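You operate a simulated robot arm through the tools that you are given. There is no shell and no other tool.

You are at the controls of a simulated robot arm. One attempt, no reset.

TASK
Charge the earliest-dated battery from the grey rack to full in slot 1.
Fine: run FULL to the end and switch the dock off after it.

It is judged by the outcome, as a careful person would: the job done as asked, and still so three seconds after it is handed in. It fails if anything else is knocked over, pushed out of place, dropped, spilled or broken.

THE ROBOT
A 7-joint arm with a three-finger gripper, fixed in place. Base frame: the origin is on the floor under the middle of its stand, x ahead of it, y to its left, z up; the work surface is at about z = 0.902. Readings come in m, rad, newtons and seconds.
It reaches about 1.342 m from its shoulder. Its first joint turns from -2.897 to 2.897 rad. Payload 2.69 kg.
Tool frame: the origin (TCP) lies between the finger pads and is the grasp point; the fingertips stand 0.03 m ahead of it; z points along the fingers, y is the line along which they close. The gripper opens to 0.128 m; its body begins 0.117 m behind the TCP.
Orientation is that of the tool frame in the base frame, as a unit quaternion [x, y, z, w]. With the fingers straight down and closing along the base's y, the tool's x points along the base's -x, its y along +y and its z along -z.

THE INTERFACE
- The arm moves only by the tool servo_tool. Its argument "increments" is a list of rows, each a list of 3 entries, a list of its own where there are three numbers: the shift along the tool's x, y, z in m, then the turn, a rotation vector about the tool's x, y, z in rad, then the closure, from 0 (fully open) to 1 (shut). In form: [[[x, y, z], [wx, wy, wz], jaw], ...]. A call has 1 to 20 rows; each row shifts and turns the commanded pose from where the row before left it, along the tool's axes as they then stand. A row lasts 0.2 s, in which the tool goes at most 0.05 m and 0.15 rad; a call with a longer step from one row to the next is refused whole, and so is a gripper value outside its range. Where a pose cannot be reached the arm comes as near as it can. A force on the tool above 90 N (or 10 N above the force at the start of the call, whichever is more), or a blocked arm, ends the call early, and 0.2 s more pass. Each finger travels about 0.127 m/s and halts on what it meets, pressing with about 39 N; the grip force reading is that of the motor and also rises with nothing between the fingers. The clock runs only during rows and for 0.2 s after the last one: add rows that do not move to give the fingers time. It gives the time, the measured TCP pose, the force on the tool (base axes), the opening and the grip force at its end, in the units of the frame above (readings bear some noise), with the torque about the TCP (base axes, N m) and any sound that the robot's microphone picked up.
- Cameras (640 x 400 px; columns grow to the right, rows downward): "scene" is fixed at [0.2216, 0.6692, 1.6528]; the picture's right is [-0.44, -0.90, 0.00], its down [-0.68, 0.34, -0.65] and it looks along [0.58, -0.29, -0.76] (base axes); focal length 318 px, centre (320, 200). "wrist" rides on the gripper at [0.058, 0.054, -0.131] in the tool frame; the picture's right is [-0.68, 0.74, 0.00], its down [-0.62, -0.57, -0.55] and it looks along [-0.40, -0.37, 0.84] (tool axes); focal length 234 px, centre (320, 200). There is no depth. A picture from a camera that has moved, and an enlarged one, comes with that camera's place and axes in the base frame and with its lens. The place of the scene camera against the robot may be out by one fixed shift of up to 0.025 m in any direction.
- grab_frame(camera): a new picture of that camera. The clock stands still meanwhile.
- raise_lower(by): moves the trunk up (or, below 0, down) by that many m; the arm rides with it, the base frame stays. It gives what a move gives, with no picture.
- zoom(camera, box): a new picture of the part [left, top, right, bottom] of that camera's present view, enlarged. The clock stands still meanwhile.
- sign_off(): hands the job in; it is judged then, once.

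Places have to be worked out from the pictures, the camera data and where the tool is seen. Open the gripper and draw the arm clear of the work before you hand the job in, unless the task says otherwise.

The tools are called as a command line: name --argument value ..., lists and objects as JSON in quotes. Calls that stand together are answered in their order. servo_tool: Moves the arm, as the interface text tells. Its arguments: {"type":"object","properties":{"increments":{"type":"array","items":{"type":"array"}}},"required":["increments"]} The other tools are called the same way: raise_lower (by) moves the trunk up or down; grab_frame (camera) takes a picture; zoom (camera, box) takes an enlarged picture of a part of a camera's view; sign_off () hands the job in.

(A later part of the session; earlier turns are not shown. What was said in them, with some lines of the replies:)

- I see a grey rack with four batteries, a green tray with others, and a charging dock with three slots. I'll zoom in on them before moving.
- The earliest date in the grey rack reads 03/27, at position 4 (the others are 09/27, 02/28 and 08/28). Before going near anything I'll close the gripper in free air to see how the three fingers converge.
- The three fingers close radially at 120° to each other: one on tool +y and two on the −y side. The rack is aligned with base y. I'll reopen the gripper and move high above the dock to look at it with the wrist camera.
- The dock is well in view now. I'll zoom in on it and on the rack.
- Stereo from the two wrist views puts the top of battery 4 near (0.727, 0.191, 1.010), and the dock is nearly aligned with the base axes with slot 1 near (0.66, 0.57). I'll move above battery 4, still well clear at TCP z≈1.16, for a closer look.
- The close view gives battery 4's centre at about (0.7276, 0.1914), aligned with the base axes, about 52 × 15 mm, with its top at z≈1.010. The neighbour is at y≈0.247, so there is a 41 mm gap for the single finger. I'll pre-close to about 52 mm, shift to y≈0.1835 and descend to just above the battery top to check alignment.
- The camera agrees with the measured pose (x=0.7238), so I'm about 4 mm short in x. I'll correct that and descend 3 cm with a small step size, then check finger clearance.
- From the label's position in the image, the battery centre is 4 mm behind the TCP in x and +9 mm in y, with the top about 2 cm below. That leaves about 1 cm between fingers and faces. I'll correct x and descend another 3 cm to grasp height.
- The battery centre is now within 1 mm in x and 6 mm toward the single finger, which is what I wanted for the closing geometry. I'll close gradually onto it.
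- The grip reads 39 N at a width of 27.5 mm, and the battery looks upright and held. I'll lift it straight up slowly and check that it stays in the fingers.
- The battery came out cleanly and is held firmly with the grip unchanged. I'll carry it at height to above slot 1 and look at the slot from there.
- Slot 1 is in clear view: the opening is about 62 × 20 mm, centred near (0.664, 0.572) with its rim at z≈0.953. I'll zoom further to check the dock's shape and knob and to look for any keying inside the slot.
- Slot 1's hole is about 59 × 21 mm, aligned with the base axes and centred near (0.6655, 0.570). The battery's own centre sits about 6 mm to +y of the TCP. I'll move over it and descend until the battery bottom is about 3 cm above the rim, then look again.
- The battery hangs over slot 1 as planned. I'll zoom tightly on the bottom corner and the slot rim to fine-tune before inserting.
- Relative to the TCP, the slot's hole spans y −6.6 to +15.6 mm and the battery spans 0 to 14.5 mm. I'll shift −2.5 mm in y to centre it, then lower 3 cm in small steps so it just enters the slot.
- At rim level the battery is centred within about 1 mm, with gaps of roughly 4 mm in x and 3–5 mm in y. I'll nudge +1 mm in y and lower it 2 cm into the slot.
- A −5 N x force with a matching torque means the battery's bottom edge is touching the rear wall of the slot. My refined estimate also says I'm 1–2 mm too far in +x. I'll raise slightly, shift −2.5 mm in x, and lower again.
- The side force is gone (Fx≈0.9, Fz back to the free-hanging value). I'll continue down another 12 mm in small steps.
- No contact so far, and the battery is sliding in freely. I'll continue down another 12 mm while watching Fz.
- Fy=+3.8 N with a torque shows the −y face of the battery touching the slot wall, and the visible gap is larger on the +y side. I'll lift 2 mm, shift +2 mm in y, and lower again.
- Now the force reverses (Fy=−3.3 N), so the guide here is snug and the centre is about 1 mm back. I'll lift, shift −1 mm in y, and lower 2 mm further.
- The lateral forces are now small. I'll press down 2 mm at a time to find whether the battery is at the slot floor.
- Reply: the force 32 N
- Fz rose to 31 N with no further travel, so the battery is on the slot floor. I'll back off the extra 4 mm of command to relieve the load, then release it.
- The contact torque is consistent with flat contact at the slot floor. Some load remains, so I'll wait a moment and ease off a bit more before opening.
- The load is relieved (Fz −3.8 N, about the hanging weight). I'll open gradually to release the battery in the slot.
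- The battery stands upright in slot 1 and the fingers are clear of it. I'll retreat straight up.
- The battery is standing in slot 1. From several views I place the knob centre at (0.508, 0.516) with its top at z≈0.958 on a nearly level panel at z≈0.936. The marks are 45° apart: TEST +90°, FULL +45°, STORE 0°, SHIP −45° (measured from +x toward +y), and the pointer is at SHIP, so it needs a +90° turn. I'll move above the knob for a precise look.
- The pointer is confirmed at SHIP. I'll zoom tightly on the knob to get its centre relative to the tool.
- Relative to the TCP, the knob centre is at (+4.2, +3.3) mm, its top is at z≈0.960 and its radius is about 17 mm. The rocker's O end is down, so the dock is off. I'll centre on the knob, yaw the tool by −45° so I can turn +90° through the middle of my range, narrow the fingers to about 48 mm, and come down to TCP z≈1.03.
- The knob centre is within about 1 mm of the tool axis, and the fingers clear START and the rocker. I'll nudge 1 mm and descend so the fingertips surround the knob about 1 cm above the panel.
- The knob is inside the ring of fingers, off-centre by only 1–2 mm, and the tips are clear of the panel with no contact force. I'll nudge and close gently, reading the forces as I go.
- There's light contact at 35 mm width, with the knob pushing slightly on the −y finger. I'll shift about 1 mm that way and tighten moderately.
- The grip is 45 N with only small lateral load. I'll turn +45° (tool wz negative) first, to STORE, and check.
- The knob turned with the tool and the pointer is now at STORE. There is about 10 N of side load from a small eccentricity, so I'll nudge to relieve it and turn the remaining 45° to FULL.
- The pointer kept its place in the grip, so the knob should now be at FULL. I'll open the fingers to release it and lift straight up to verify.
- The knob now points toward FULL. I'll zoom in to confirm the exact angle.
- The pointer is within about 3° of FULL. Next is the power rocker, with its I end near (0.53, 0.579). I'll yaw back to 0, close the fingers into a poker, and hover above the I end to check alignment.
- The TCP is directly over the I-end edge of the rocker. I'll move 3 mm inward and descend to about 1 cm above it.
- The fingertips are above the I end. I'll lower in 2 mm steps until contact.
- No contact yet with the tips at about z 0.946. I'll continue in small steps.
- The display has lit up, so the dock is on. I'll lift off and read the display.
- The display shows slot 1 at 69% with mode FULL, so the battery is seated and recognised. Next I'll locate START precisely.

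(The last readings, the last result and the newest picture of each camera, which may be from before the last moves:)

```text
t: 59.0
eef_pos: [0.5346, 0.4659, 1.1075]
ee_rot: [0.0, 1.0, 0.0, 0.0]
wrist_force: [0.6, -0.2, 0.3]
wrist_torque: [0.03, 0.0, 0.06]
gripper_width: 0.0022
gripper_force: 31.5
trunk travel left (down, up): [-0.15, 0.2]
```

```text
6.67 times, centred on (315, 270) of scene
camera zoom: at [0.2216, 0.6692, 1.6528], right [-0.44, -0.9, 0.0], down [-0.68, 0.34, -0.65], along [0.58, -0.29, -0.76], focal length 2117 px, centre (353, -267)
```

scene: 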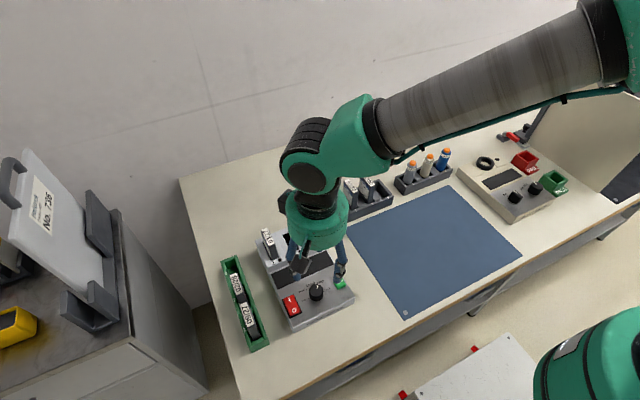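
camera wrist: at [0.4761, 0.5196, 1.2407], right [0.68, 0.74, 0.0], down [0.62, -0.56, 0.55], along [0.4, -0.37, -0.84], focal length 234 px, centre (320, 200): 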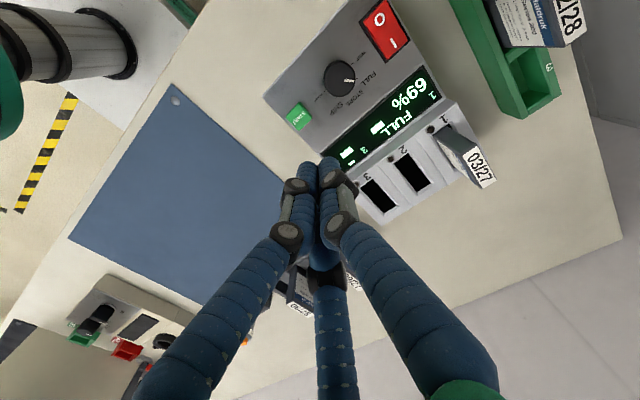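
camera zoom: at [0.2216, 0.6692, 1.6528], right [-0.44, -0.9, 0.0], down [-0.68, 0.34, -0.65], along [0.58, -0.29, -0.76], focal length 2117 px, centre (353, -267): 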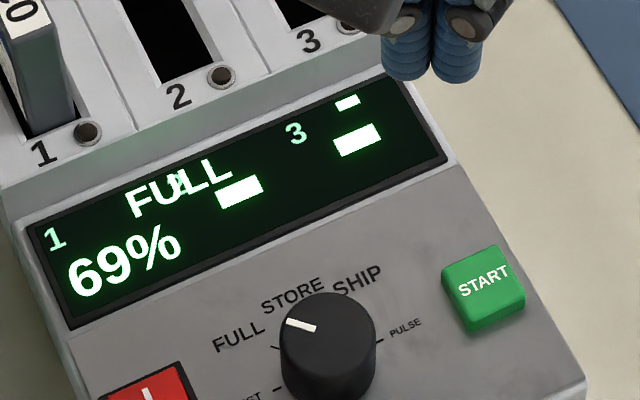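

START's centre is at about (0.511, 0.454). I'll move over it and descend to about 1 cm above the button.

servo_tool --increments '[[[0.0235, -0.0118, 0], [0, 0, 0], 1.0], [[0, 0, 0.03], [0, 0, 0], 1.0], [[0, 0, 0.03], [0, 0, 0], 1.0], [[0, 0, 0.03], [0, 0, 0], 1.0], [[0, 0, 0.02], [0, 0, 0], 1.0], [[0, 0, 0.008], [0, 0, 0], 1.0], [[0, 0, 0], [0, 0, 0], 1.0]]'

zoom --camera "wrist" --box '[240, 100, 400, 240]'

zoom --camera "scene" --box '[280, 240, 370, 320]'

```text
t: 60.6
eef_pos: [0.5065, 0.4571, 0.9889]
ee_rot: [-0.001, 1.0, 0.0, 0.0]
wrist_force: [-0.3, -0.4, -0.4]
wrist_torque: [-0.03, 0.0, -0.01]
gripper_width: 0.0022
gripper_force: 31.2
trunk travel left (down, up): [-0.15, 0.2]
```

```text
2.86 times, centred on (320, 170) of wrist
camera zoom: at [0.4489, 0.5109, 1.1232], right [0.68, 0.74, 0.0], down [0.62, -0.56, 0.55], along [0.4, -0.37, -0.84], focal length 669 px, centre (320, 286)
```

zoom: 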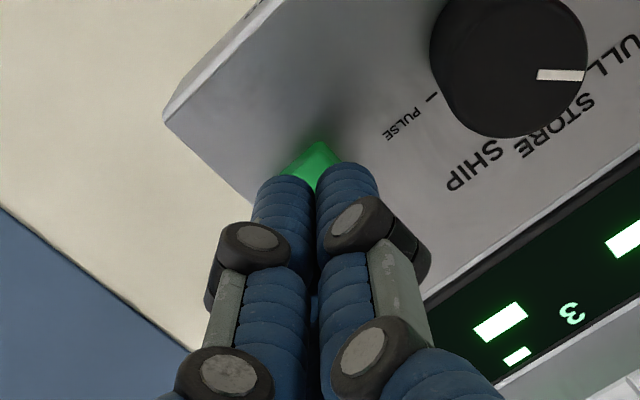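

```text
5.00 times, centred on (325, 280) of scene
camera zoom: at [0.2216, 0.6692, 1.6528], right [-0.44, -0.9, 0.0], down [-0.68, 0.34, -0.65], along [0.58, -0.29, -0.76], focal length 1588 px, centre (295, -200)
```

zoom: 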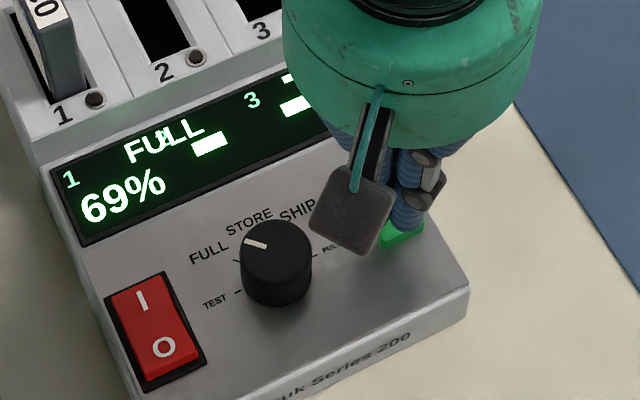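

The alignment is close: the button centre is about (+1.7, −2.9) mm from the TCP. I'll correct that and lower in small steps to press it.

servo_tool --increments '[[[-0.0017, -0.0027, 0], [0, 0, 0], 1.0], [[0, 0, 0.002], [0, 0, 0], 1.0], [[0, 0, 0.002], [0, 0, 0], 1.0], [[0, 0, 0.002], [0, 0, 0], 1.0], [[0, 0, 0.002], [0, 0, 0], 1.0], [[0, 0, 0], [0, 0, 0], 1.0]]'

servo_tool --increments '[[[0, 0, 0.001], [0, 0, 0], 1.0], [[0, 0, 0.001], [0, 0, 0], 1.0], [[0, 0, 0], [0, 0, 0], 1.0]]'

```text
t: 62.0
eef_pos: [0.5087, 0.4545, 0.9829]
ee_rot: [0.0, 1.0, 0.0, -0.001]
wrist_force: [0.4, -0.6, 0.0]
wrist_torque: [-0.02, -0.02, -0.03]
gripper_width: 0.0024
gripper_force: 31.8
trunk travel left (down, up): [-0.15, 0.2]
```

```text
t: 62.8
eef_pos: [0.5087, 0.4549, 0.9793]
ee_rot: [-0.001, 1.0, 0.0, -0.001]
wrist_force: [-0.5, -0.4, 0.5]
wrist_torque: [0.0, 0.01, 0.02]
gripper_width: 0.0022
gripper_force: 31.8
trunk travel left (down, up): [-0.15, 0.2]
```

No contact yet with the tips at about 0.949. I'll continue 2 mm at a time.

servo_tool --increments '[[[0, 0, 0.001], [0, 0, 0], 1.0], [[0, 0, 0.001], [0, 0, 0], 1.0], [[0, 0, 0], [0, 0, 0], 1.0]]'

zoom --camera "scene" --box '[245, 220, 365, 320]'

```text
t: 63.6
eef_pos: [0.5106, 0.4541, 0.9768]
ee_rot: [-0.002, 1.0, -0.001, 0.001]
wrist_force: [0.2, -0.9, 0.1]
wrist_torque: [0.02, -0.01, 0.03]
gripper_width: 0.0021
gripper_force: 31.0
trunk travel left (down, up): [-0.15, 0.2]
```

```text
4.00 times, centred on (305, 270) of scene
camera zoom: at [0.2216, 0.6692, 1.6528], right [-0.44, -0.9, 0.0], down [-0.68, 0.34, -0.65], along [0.58, -0.29, -0.76], focal length 1270 px, centre (380, -80)
```

zoom: 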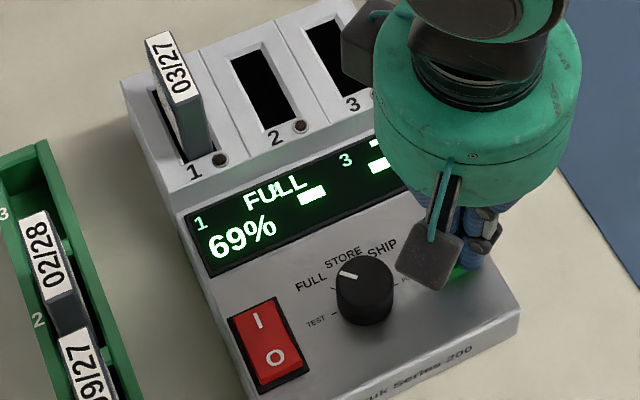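

Still at 69% and no contact. I'll step down further, 1 mm per row, checking after each pair.

servo_tool --increments '[[[0, 0, 0.001], [0, 0, 0], 1.0], [[0, 0, 0.001], [0, 0, 0], 1.0], [[0, 0, 0], [0, 0, 0], 1.0]]'

zoom --camera "scene" --box '[245, 220, 365, 320]'

```text
t: 64.4
eef_pos: [0.5094, 0.4533, 0.9757]
ee_rot: [-0.001, 1.0, -0.001, 0.0]
wrist_force: [0.2, -0.2, 0.2]
wrist_torque: [-0.01, -0.04, 0.02]
gripper_width: 0.0021
gripper_force: 31.6
trunk travel left (down, up): [-0.15, 0.2]
```

```text
4.00 times, centred on (305, 270) of scene
camera zoom: at [0.2216, 0.6692, 1.6528], right [-0.44, -0.9, 0.0], down [-0.68, 0.34, -0.65], along [0.58, -0.29, -0.76], focal length 1270 px, centre (380, -80)
```

zoom: 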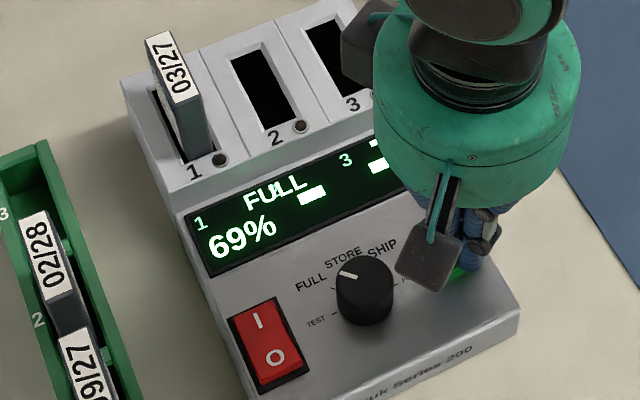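

Tips are at about 0.945 with still no contact. I'll continue down 2 mm more.

servo_tool --increments '[[[0, 0, 0.001], [0, 0, 0], 1.0], [[0, 0, 0.001], [0, 0, 0], 1.0], [[0, 0, 0], [0, 0, 0], 1.0]]'

zoom --camera "scene" --box '[245, 220, 365, 320]'

```text
t: 65.2
eef_pos: [0.5091, 0.4548, 0.9731]
ee_rot: [-0.001, 1.0, 0.0, 0.0]
wrist_force: [0.8, -1.3, 1.6]
wrist_torque: [-0.03, -0.04, -0.02]
gripper_width: 0.0058
gripper_force: 31.2
trunk travel left (down, up): [-0.15, 0.2]
heard: click
```

```text
4.00 times, centred on (305, 270) of scene
camera zoom: at [0.2216, 0.6692, 1.6528], right [-0.44, -0.9, 0.0], down [-0.68, 0.34, -0.65], along [0.58, -0.29, -0.76], focal length 1270 px, centre (380, -80)
```

zoom: 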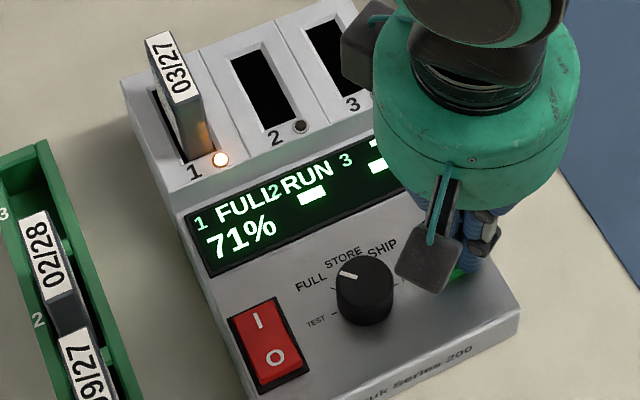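

A click was heard, the display reads "FULL RUN 71%" and slot 1's LED is lit. I'll lift off the button and hover toward the rocker while it charges.

servo_tool --increments '[[[0, 0, -0.005], [0, 0, 0], 1.0], [[0, 0, -0.02], [0, 0, 0], 1.0], [[0, 0, -0.03], [0, 0, 0], 1.0], [[0, 0, -0.03], [0, 0, 0], 1.0], [[0, 0, -0.03], [0, 0, 0], 1.0], [[0, 0, -0.02], [0, 0, 0], 1.0], [[0, 0, 0], [0, 0, 0], 1.0]]'

zoom --camera "scene" --box '[245, 220, 365, 320]'

```text
t: 66.8
eef_pos: [0.5111, 0.4555, 1.11]
ee_rot: [-0.001, 1.0, 0.001, 0.0]
wrist_force: [0.6, -0.2, -0.4]
wrist_torque: [-0.03, 0.0, 0.0]
gripper_width: 0.002
gripper_force: 31.4
trunk travel left (down, up): [-0.15, 0.2]
```

```text
4.00 times, centred on (305, 270) of scene
camera zoom: at [0.2216, 0.6692, 1.6528], right [-0.44, -0.9, 0.0], down [-0.68, 0.34, -0.65], along [0.58, -0.29, -0.76], focal length 1270 px, centre (380, -80)
```

zoom: 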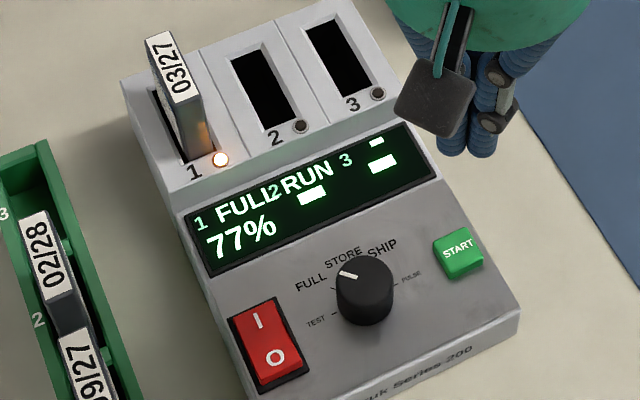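

It's at 77% and rising. While it charges I'll move, well above the panel, to hover over the rocker's O end without touching anything.

servo_tool --increments '[[[0.003, 0.02, 0], [0, 0, 0], 1.0], [[0.003, 0.02, 0], [0, 0, 0], 1.0], [[0.003, 0.02, 0], [0, 0, 0], 1.0], [[0.003, 0.02, 0], [0, 0, 0], 1.0], [[0.003, 0.02, 0], [0, 0, 0], 1.0], [[0.003, 0.023, 0], [0, 0, 0], 1.0], [[0, 0, 0.025], [0, 0, 0], 1.0], [[0, 0, 0.025], [0, 0, 0], 1.0], [[0, 0, 0], [0, 0, 0], 1.0], [[0, 0, 0], [0, 0, 0], 1.0]]'

zoom --camera "wrist" --box '[240, 80, 400, 220]'

zoom --camera "scene" --box '[245, 210, 365, 330]'

```text
t: 69.0
eef_pos: [0.4905, 0.5764, 1.0591]
ee_rot: [-0.001, 1.0, 0.0, 0.001]
wrist_force: [0.2, 0.1, 1.0]
wrist_torque: [0.0, -0.06, 0.0]
gripper_width: 0.0021
gripper_force: 31.4
trunk travel left (down, up): [-0.15, 0.2]
```

```text
2.86 times, centred on (320, 150) of wrist
camera zoom: at [0.4324, 0.6302, 1.1919], right [0.68, 0.74, 0.0], down [0.62, -0.56, 0.55], along [0.4, -0.37, -0.84], focal length 669 px, centre (320, 343)
```

zoom: 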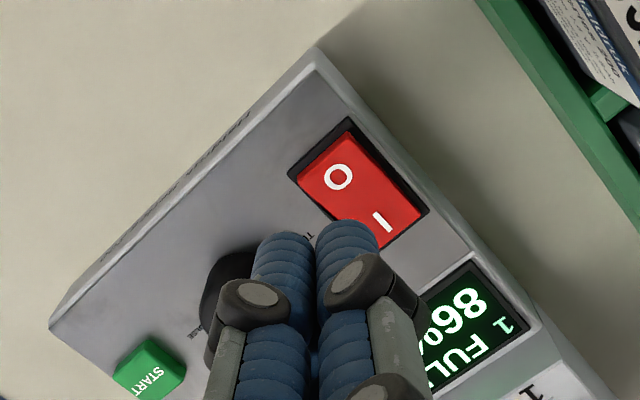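

```text
3.33 times, centred on (305, 270) of scene
camera zoom: at [0.2216, 0.6692, 1.6528], right [-0.44, -0.9, 0.0], down [-0.68, 0.34, -0.65], along [0.58, -0.29, -0.76], focal length 1058 px, centre (370, -33)
```

zoom: 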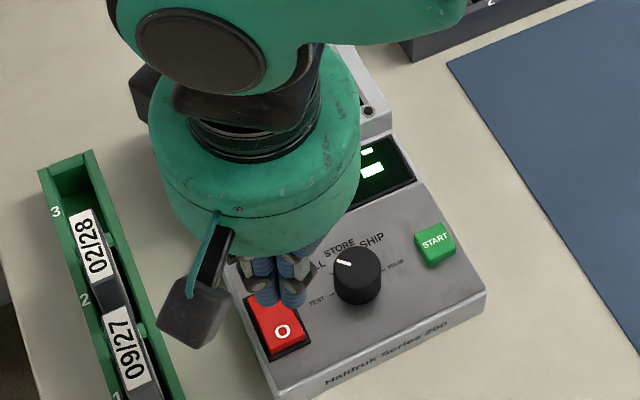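

86% now, and I can read the display from here. I'll make the small alignment shift and wait about 4 s.

servo_tool --increments '[[[-0.0018, 0.0027, 0], [0, 0, 0], 1.0], [[0, 0, 0], [0, 0, 0], 1.0], [[0, 0, 0], [0, 0, 0], 1.0], [[0, 0, 0], [0, 0, 0], 1.0], [[0, 0, 0], [0, 0, 0], 1.0], [[0, 0, 0], [0, 0, 0], 1.0], [[0, 0, 0], [0, 0, 0], 1.0], [[0, 0, 0], [0, 0, 0], 1.0], [[0, 0, 0], [0, 0, 0], 1.0], [[0, 0, 0], [0, 0, 0], 1.0], [[0, 0, 0], [0, 0, 0], 1.0], [[0, 0, 0], [0, 0, 0], 1.0], [[0, 0, 0], [0, 0, 0], 1.0], [[0, 0, 0], [0, 0, 0], 1.0], [[0, 0, 0], [0, 0, 0], 1.0], [[0, 0, 0], [0, 0, 0], 1.0], [[0, 0, 0], [0, 0, 0], 1.0], [[0, 0, 0], [0, 0, 0], 1.0], [[0, 0, 0], [0, 0, 0], 1.0], [[0, 0, 0], [0, 0, 0], 1.0]]'

zoom --camera "wrist" --box '[240, 80, 400, 240]'

```text
t: 73.2
eef_pos: [0.4932, 0.5797, 1.0591]
ee_rot: [-0.001, 1.0, 0.0, 0.0]
wrist_force: [0.7, 0.5, 0.3]
wrist_torque: [-0.01, -0.02, -0.03]
gripper_width: 0.0021
gripper_force: 31.7
trunk travel left (down, up): [-0.15, 0.2]
```

```text
2.50 times, centred on (320, 160) of wrist
camera zoom: at [0.4352, 0.6331, 1.1917], right [0.68, 0.74, 0.0], down [0.62, -0.56, 0.55], along [0.4, -0.37, -0.84], focal length 585 px, centre (320, 300)
```

zoom: 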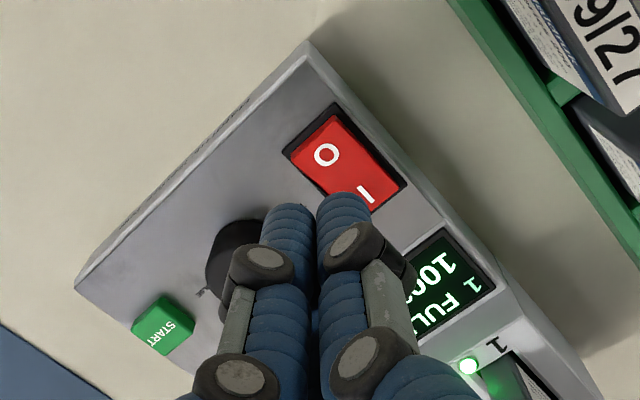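

100% with a green LED. Before switching off I want to confirm that the run has actually ended, so I'll step aside to read the full display.

servo_tool --increments '[[[0, -0.01, -0.03], [0, 0, 0], 1.0], [[0, -0.03, -0.02], [0, 0, 0], 1.0], [[0, -0.04, 0], [0, 0, 0], 1.0], [[0, -0.045, 0], [0, 0, 0], 1.0], [[0, 0, 0], [0, 0, 0], 1.0], [[0, 0, 0], [0, 0, 0], 1.0]]'

zoom --camera "scene" --box '[245, 220, 365, 320]'

```text
t: 74.6
eef_pos: [0.4934, 0.4548, 1.1101]
ee_rot: [-0.001, 1.0, 0.0, 0.0]
wrist_force: [-0.8, -0.4, -0.7]
wrist_torque: [-0.01, -0.04, -0.02]
gripper_width: 0.0022
gripper_force: 31.3
trunk travel left (down, up): [-0.15, 0.2]
```

```text
4.00 times, centred on (305, 270) of scene
camera zoom: at [0.2216, 0.6692, 1.6528], right [-0.44, -0.9, 0.0], down [-0.68, 0.34, -0.65], along [0.58, -0.29, -0.76], focal length 1270 px, centre (380, -80)
```

zoom: 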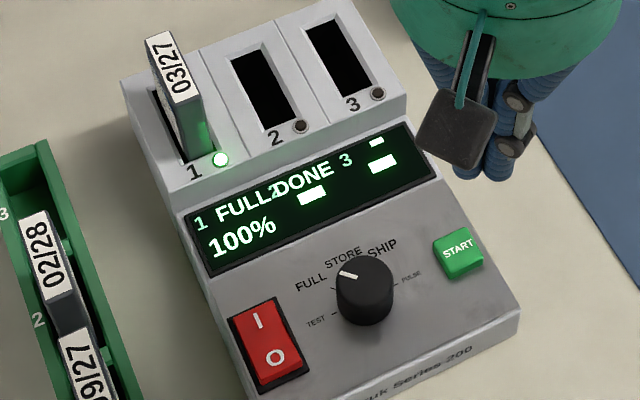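

The display reads "FULL DONE 100%". I'll go back over the rocker's O end and descend to about 1 cm above it.

servo_tool --increments '[[[0, 0.045, 0], [0, 0, 0], 1.0], [[0, 0.04, 0], [0, 0, 0], 1.0], [[0, 0.03, 0.02], [0, 0, 0], 1.0], [[0, 0.01, 0.03], [0, 0, 0], 1.0], [[0, 0, 0.03], [0, 0, 0], 1.0], [[0, 0, 0.03], [0, 0, 0], 1.0], [[0, 0, 0.012], [0, 0, 0], 1.0], [[0, 0, 0], [0, 0, 0], 1.0], [[0, 0, 0], [0, 0, 0], 1.0]]'

zoom --camera "wrist" --box '[240, 100, 400, 240]'

zoom --camera "scene" --box '[250, 240, 340, 330]'

```text
t: 76.6
eef_pos: [0.4914, 0.5796, 0.9865]
ee_rot: [-0.001, 1.0, 0.001, 0.0]
wrist_force: [0.5, -0.4, -0.3]
wrist_torque: [-0.01, 0.0, 0.02]
gripper_width: 0.0021
gripper_force: 30.9
trunk travel left (down, up): [-0.15, 0.2]
```

```text
2.86 times, centred on (320, 170) of wrist
camera zoom: at [0.4334, 0.6336, 1.1183], right [0.68, 0.74, 0.0], down [0.62, -0.56, 0.55], along [0.4, -0.37, -0.84], focal length 669 px, centre (320, 286)
```

zoom: 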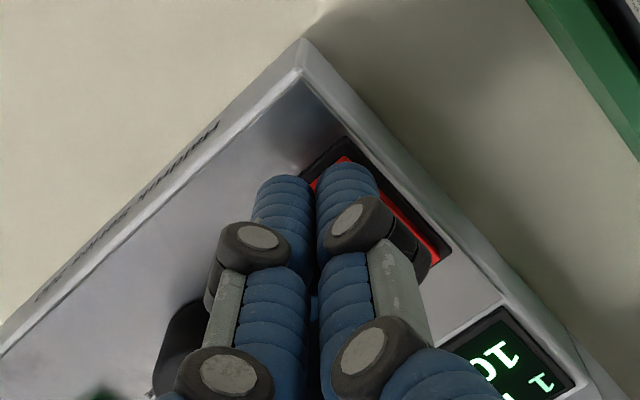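

```text
4.44 times, centred on (295, 285) of scene
camera zoom: at [0.2216, 0.6692, 1.6528], right [-0.44, -0.9, 0.0], down [-0.68, 0.34, -0.65], along [0.58, -0.29, -0.76], focal length 1411 px, centre (431, -178)
```

zoom: 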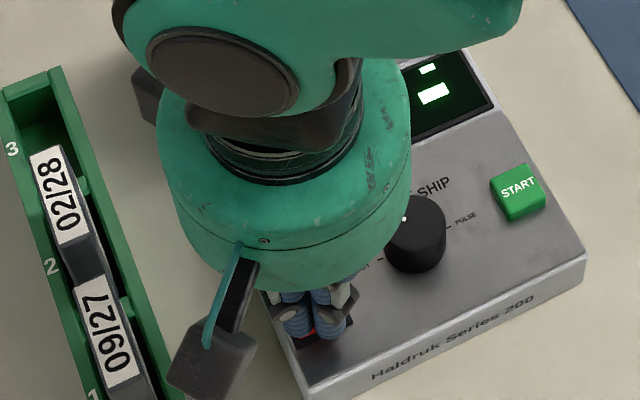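

The fingertips are over the O end, 2 mm inside its edge and centred in y. I'll press down in small steps.

servo_tool --increments '[[[-0.001, -0.0005, 0.002], [0, 0, 0], 1.0], [[0, 0, 0.002], [0, 0, 0], 1.0], [[0, 0, 0.002], [0, 0, 0], 1.0], [[0, 0, 0.002], [0, 0, 0], 1.0], [[0, 0, 0], [0, 0, 0], 1.0]]'

servo_tool --increments '[[[0, 0, 0.001], [0, 0, 0], 1.0], [[0, 0, 0.001], [0, 0, 0], 1.0], [[0, 0, 0], [0, 0, 0], 1.0]]'

zoom --camera "scene" --box '[250, 240, 340, 330]'

```text
t: 77.8
eef_pos: [0.4924, 0.5802, 0.9776]
ee_rot: [-0.001, 1.0, 0.0, 0.0]
wrist_force: [-0.4, -0.6, -0.2]
wrist_torque: [-0.02, -0.04, 0.0]
gripper_width: 0.0021
gripper_force: 31.4
trunk travel left (down, up): [-0.15, 0.2]
```

```text
t: 78.6
eef_pos: [0.4939, 0.5791, 0.9766]
ee_rot: [-0.001, 1.0, -0.001, 0.0]
wrist_force: [-1.3, 0.1, 1.8]
wrist_torque: [0.06, -0.02, 0.02]
gripper_width: 0.0021
gripper_force: 32.1
trunk travel left (down, up): [-0.15, 0.2]
```

```text
4.44 times, centred on (295, 285) of scene
camera zoom: at [0.2216, 0.6692, 1.6528], right [-0.44, -0.9, 0.0], down [-0.68, 0.34, -0.65], along [0.58, -0.29, -0.76], focal length 1411 px, centre (431, -178)
```

zoom: 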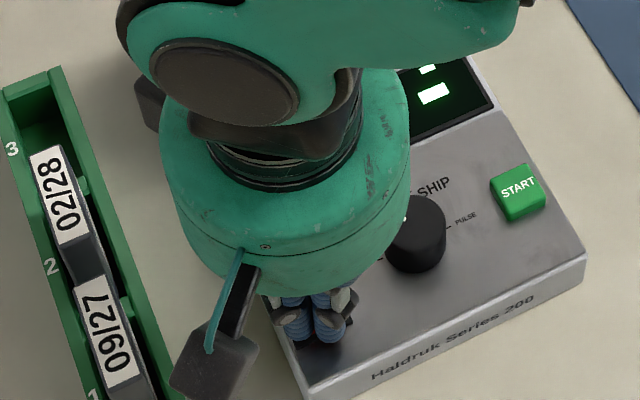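

Light contact (Fz≈2 N) and the display is still on. I'll press a couple of millimetres more.

servo_tool --increments '[[[0, 0, 0.001], [0, 0, 0], 1.0], [[0, 0, 0.001], [0, 0, 0], 1.0], [[0, 0, 0], [0, 0, 0], 1.0]]'

zoom --camera "scene" --box '[250, 240, 340, 330]'

```text
t: 79.4
eef_pos: [0.4934, 0.5793, 0.9748]
ee_rot: [-0.001, 1.0, -0.001, 0.0]
wrist_force: [0.2, -0.2, 0.3]
wrist_torque: [-0.03, 0.02, 0.03]
gripper_width: 0.0022
gripper_force: 31.7
trunk travel left (down, up): [-0.15, 0.2]
```

```text
4.44 times, centred on (295, 285) of scene
camera zoom: at [0.2216, 0.6692, 1.6528], right [-0.44, -0.9, 0.0], down [-0.68, 0.34, -0.65], along [0.58, -0.29, -0.76], focal length 1411 px, centre (431, -178)
```

zoom: 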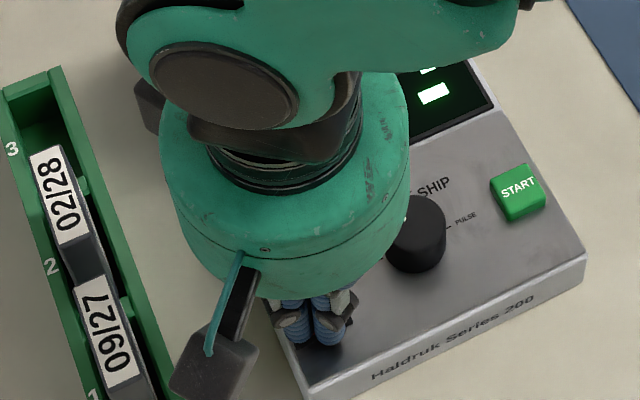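

The display is still lit and there is almost no force, so I'll keep pressing down in 1 mm steps.

servo_tool --increments '[[[0, 0, 0.001], [0, 0, 0], 1.0], [[0, 0, 0.001], [0, 0, 0], 1.0], [[0, 0, 0], [0, 0, 0], 1.0]]'

zoom --camera "scene" --box '[250, 240, 340, 330]'

```text
t: 80.2
eef_pos: [0.4944, 0.5793, 0.9739]
ee_rot: [-0.001, 1.0, 0.0, 0.0]
wrist_force: [-1.9, 2.7, 5.1]
wrist_torque: [0.04, -0.05, 0.04]
gripper_width: 0.002
gripper_force: 31.2
trunk travel left (down, up): [-0.15, 0.2]
```

```text
4.44 times, centred on (295, 285) of scene
camera zoom: at [0.2216, 0.6692, 1.6528], right [-0.44, -0.9, 0.0], down [-0.68, 0.34, -0.65], along [0.58, -0.29, -0.76], focal length 1411 px, centre (431, -178)
```

zoom: 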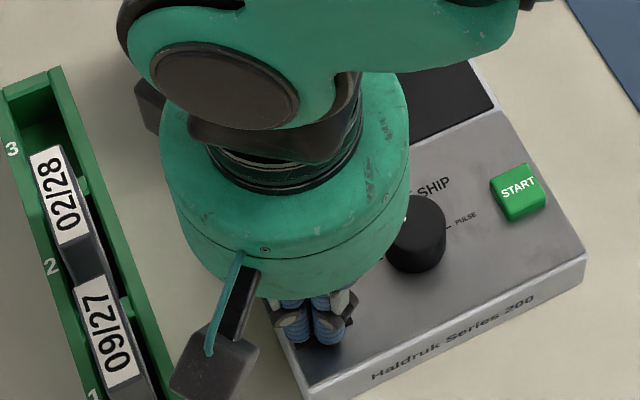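

The display has gone dark, so the dock is off. I'll lift straight up, then open the gripper and withdraw clear of the work.

servo_tool --increments '[[[0, 0, -0.005], [0, 0, 0], 1.0], [[0, 0, -0.02], [0, 0, 0], 1.0], [[0, 0, -0.03], [0, 0, 0], 1.0], [[0, 0, -0.04], [0, 0, 0], 1.0], [[0, 0, -0.04], [0, 0, 0], 1.0], [[0, 0, -0.04], [0, 0, 0], 0.6], [[0, 0, -0.04], [0, 0, 0], 0.3], [[0, 0, -0.04], [0, 0, 0], 0.0], [[0, -0.04, -0.02], [0, 0, 0], 0.0], [[0, -0.045, 0], [0, 0, 0], 0.0], [[0, -0.045, 0], [0, 0, 0], 0.0], [[0, -0.045, 0], [0, 0, 0], 0.0], [[0, -0.045, 0], [0, 0, 0], 0.0], [[0, -0.045, 0], [0, 0, 0], 0.0], [[0, -0.045, 0], [0, 0, 0], 0.0], [[0, -0.04, 0], [0, 0, 0], 0.0], [[0, 0, 0], [0, 0, 0], 0.0], [[0, 0, 0], [0, 0, 0], 0.0]]'

grab_frame --camera "scene"

zoom --camera "scene" --box '[210, 200, 370, 350]'

```text
t: 84.0
eef_pos: [0.4915, 0.2275, 1.246]
ee_rot: [0.0, 1.0, 0.001, 0.0]
wrist_force: [-0.1, 0.3, 1.0]
wrist_torque: [-0.03, 0.01, 0.02]
gripper_width: 0.128
gripper_force: 0.0
trunk travel left (down, up): [-0.15, 0.2]
```

```text
taken
```

scene: 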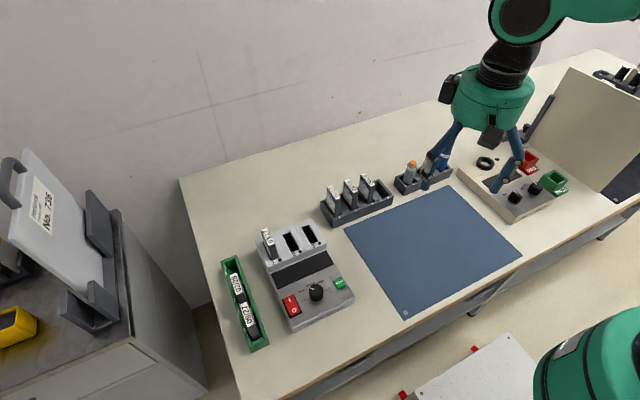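

```text
2.67 times, centred on (290, 275) of scene
camera zoom: at [0.2216, 0.6692, 1.6528], right [-0.44, -0.9, 0.0], down [-0.68, 0.34, -0.65], along [0.58, -0.29, -0.76], focal length 847 px, centre (400, 0)
```

zoom: 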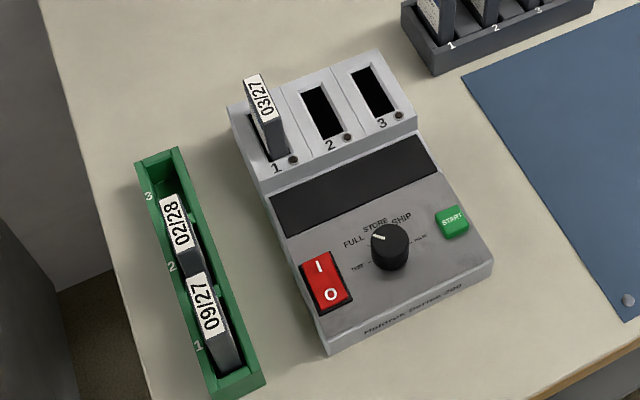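

The dock is dark with the rocker at O, the charged 03/27 battery stands in slot 1, and everything else is where it was. The gripper is open and well clear, so I'm handing the job in.

sign_off

```text
The job is handed in.
```

The 03/27 battery, the earliest in the grey rack, is charged to full and still standing in slot 1. The dock is off.

- **Charge:** It started at 69%. I ran it on FULL until the display read "FULL DONE 100%" and slot 1's LED turned green.
- **Switch-off:** I pressed the rocker to O only after the run had finished, and the display went dark.
- **Knob:** It was at SHIP at the start and is now at FULL.
- **Surroundings:** In the last pictures the other batteries, the green tray and the bottles all look undisturbed. The gripper is open and clear of the work.
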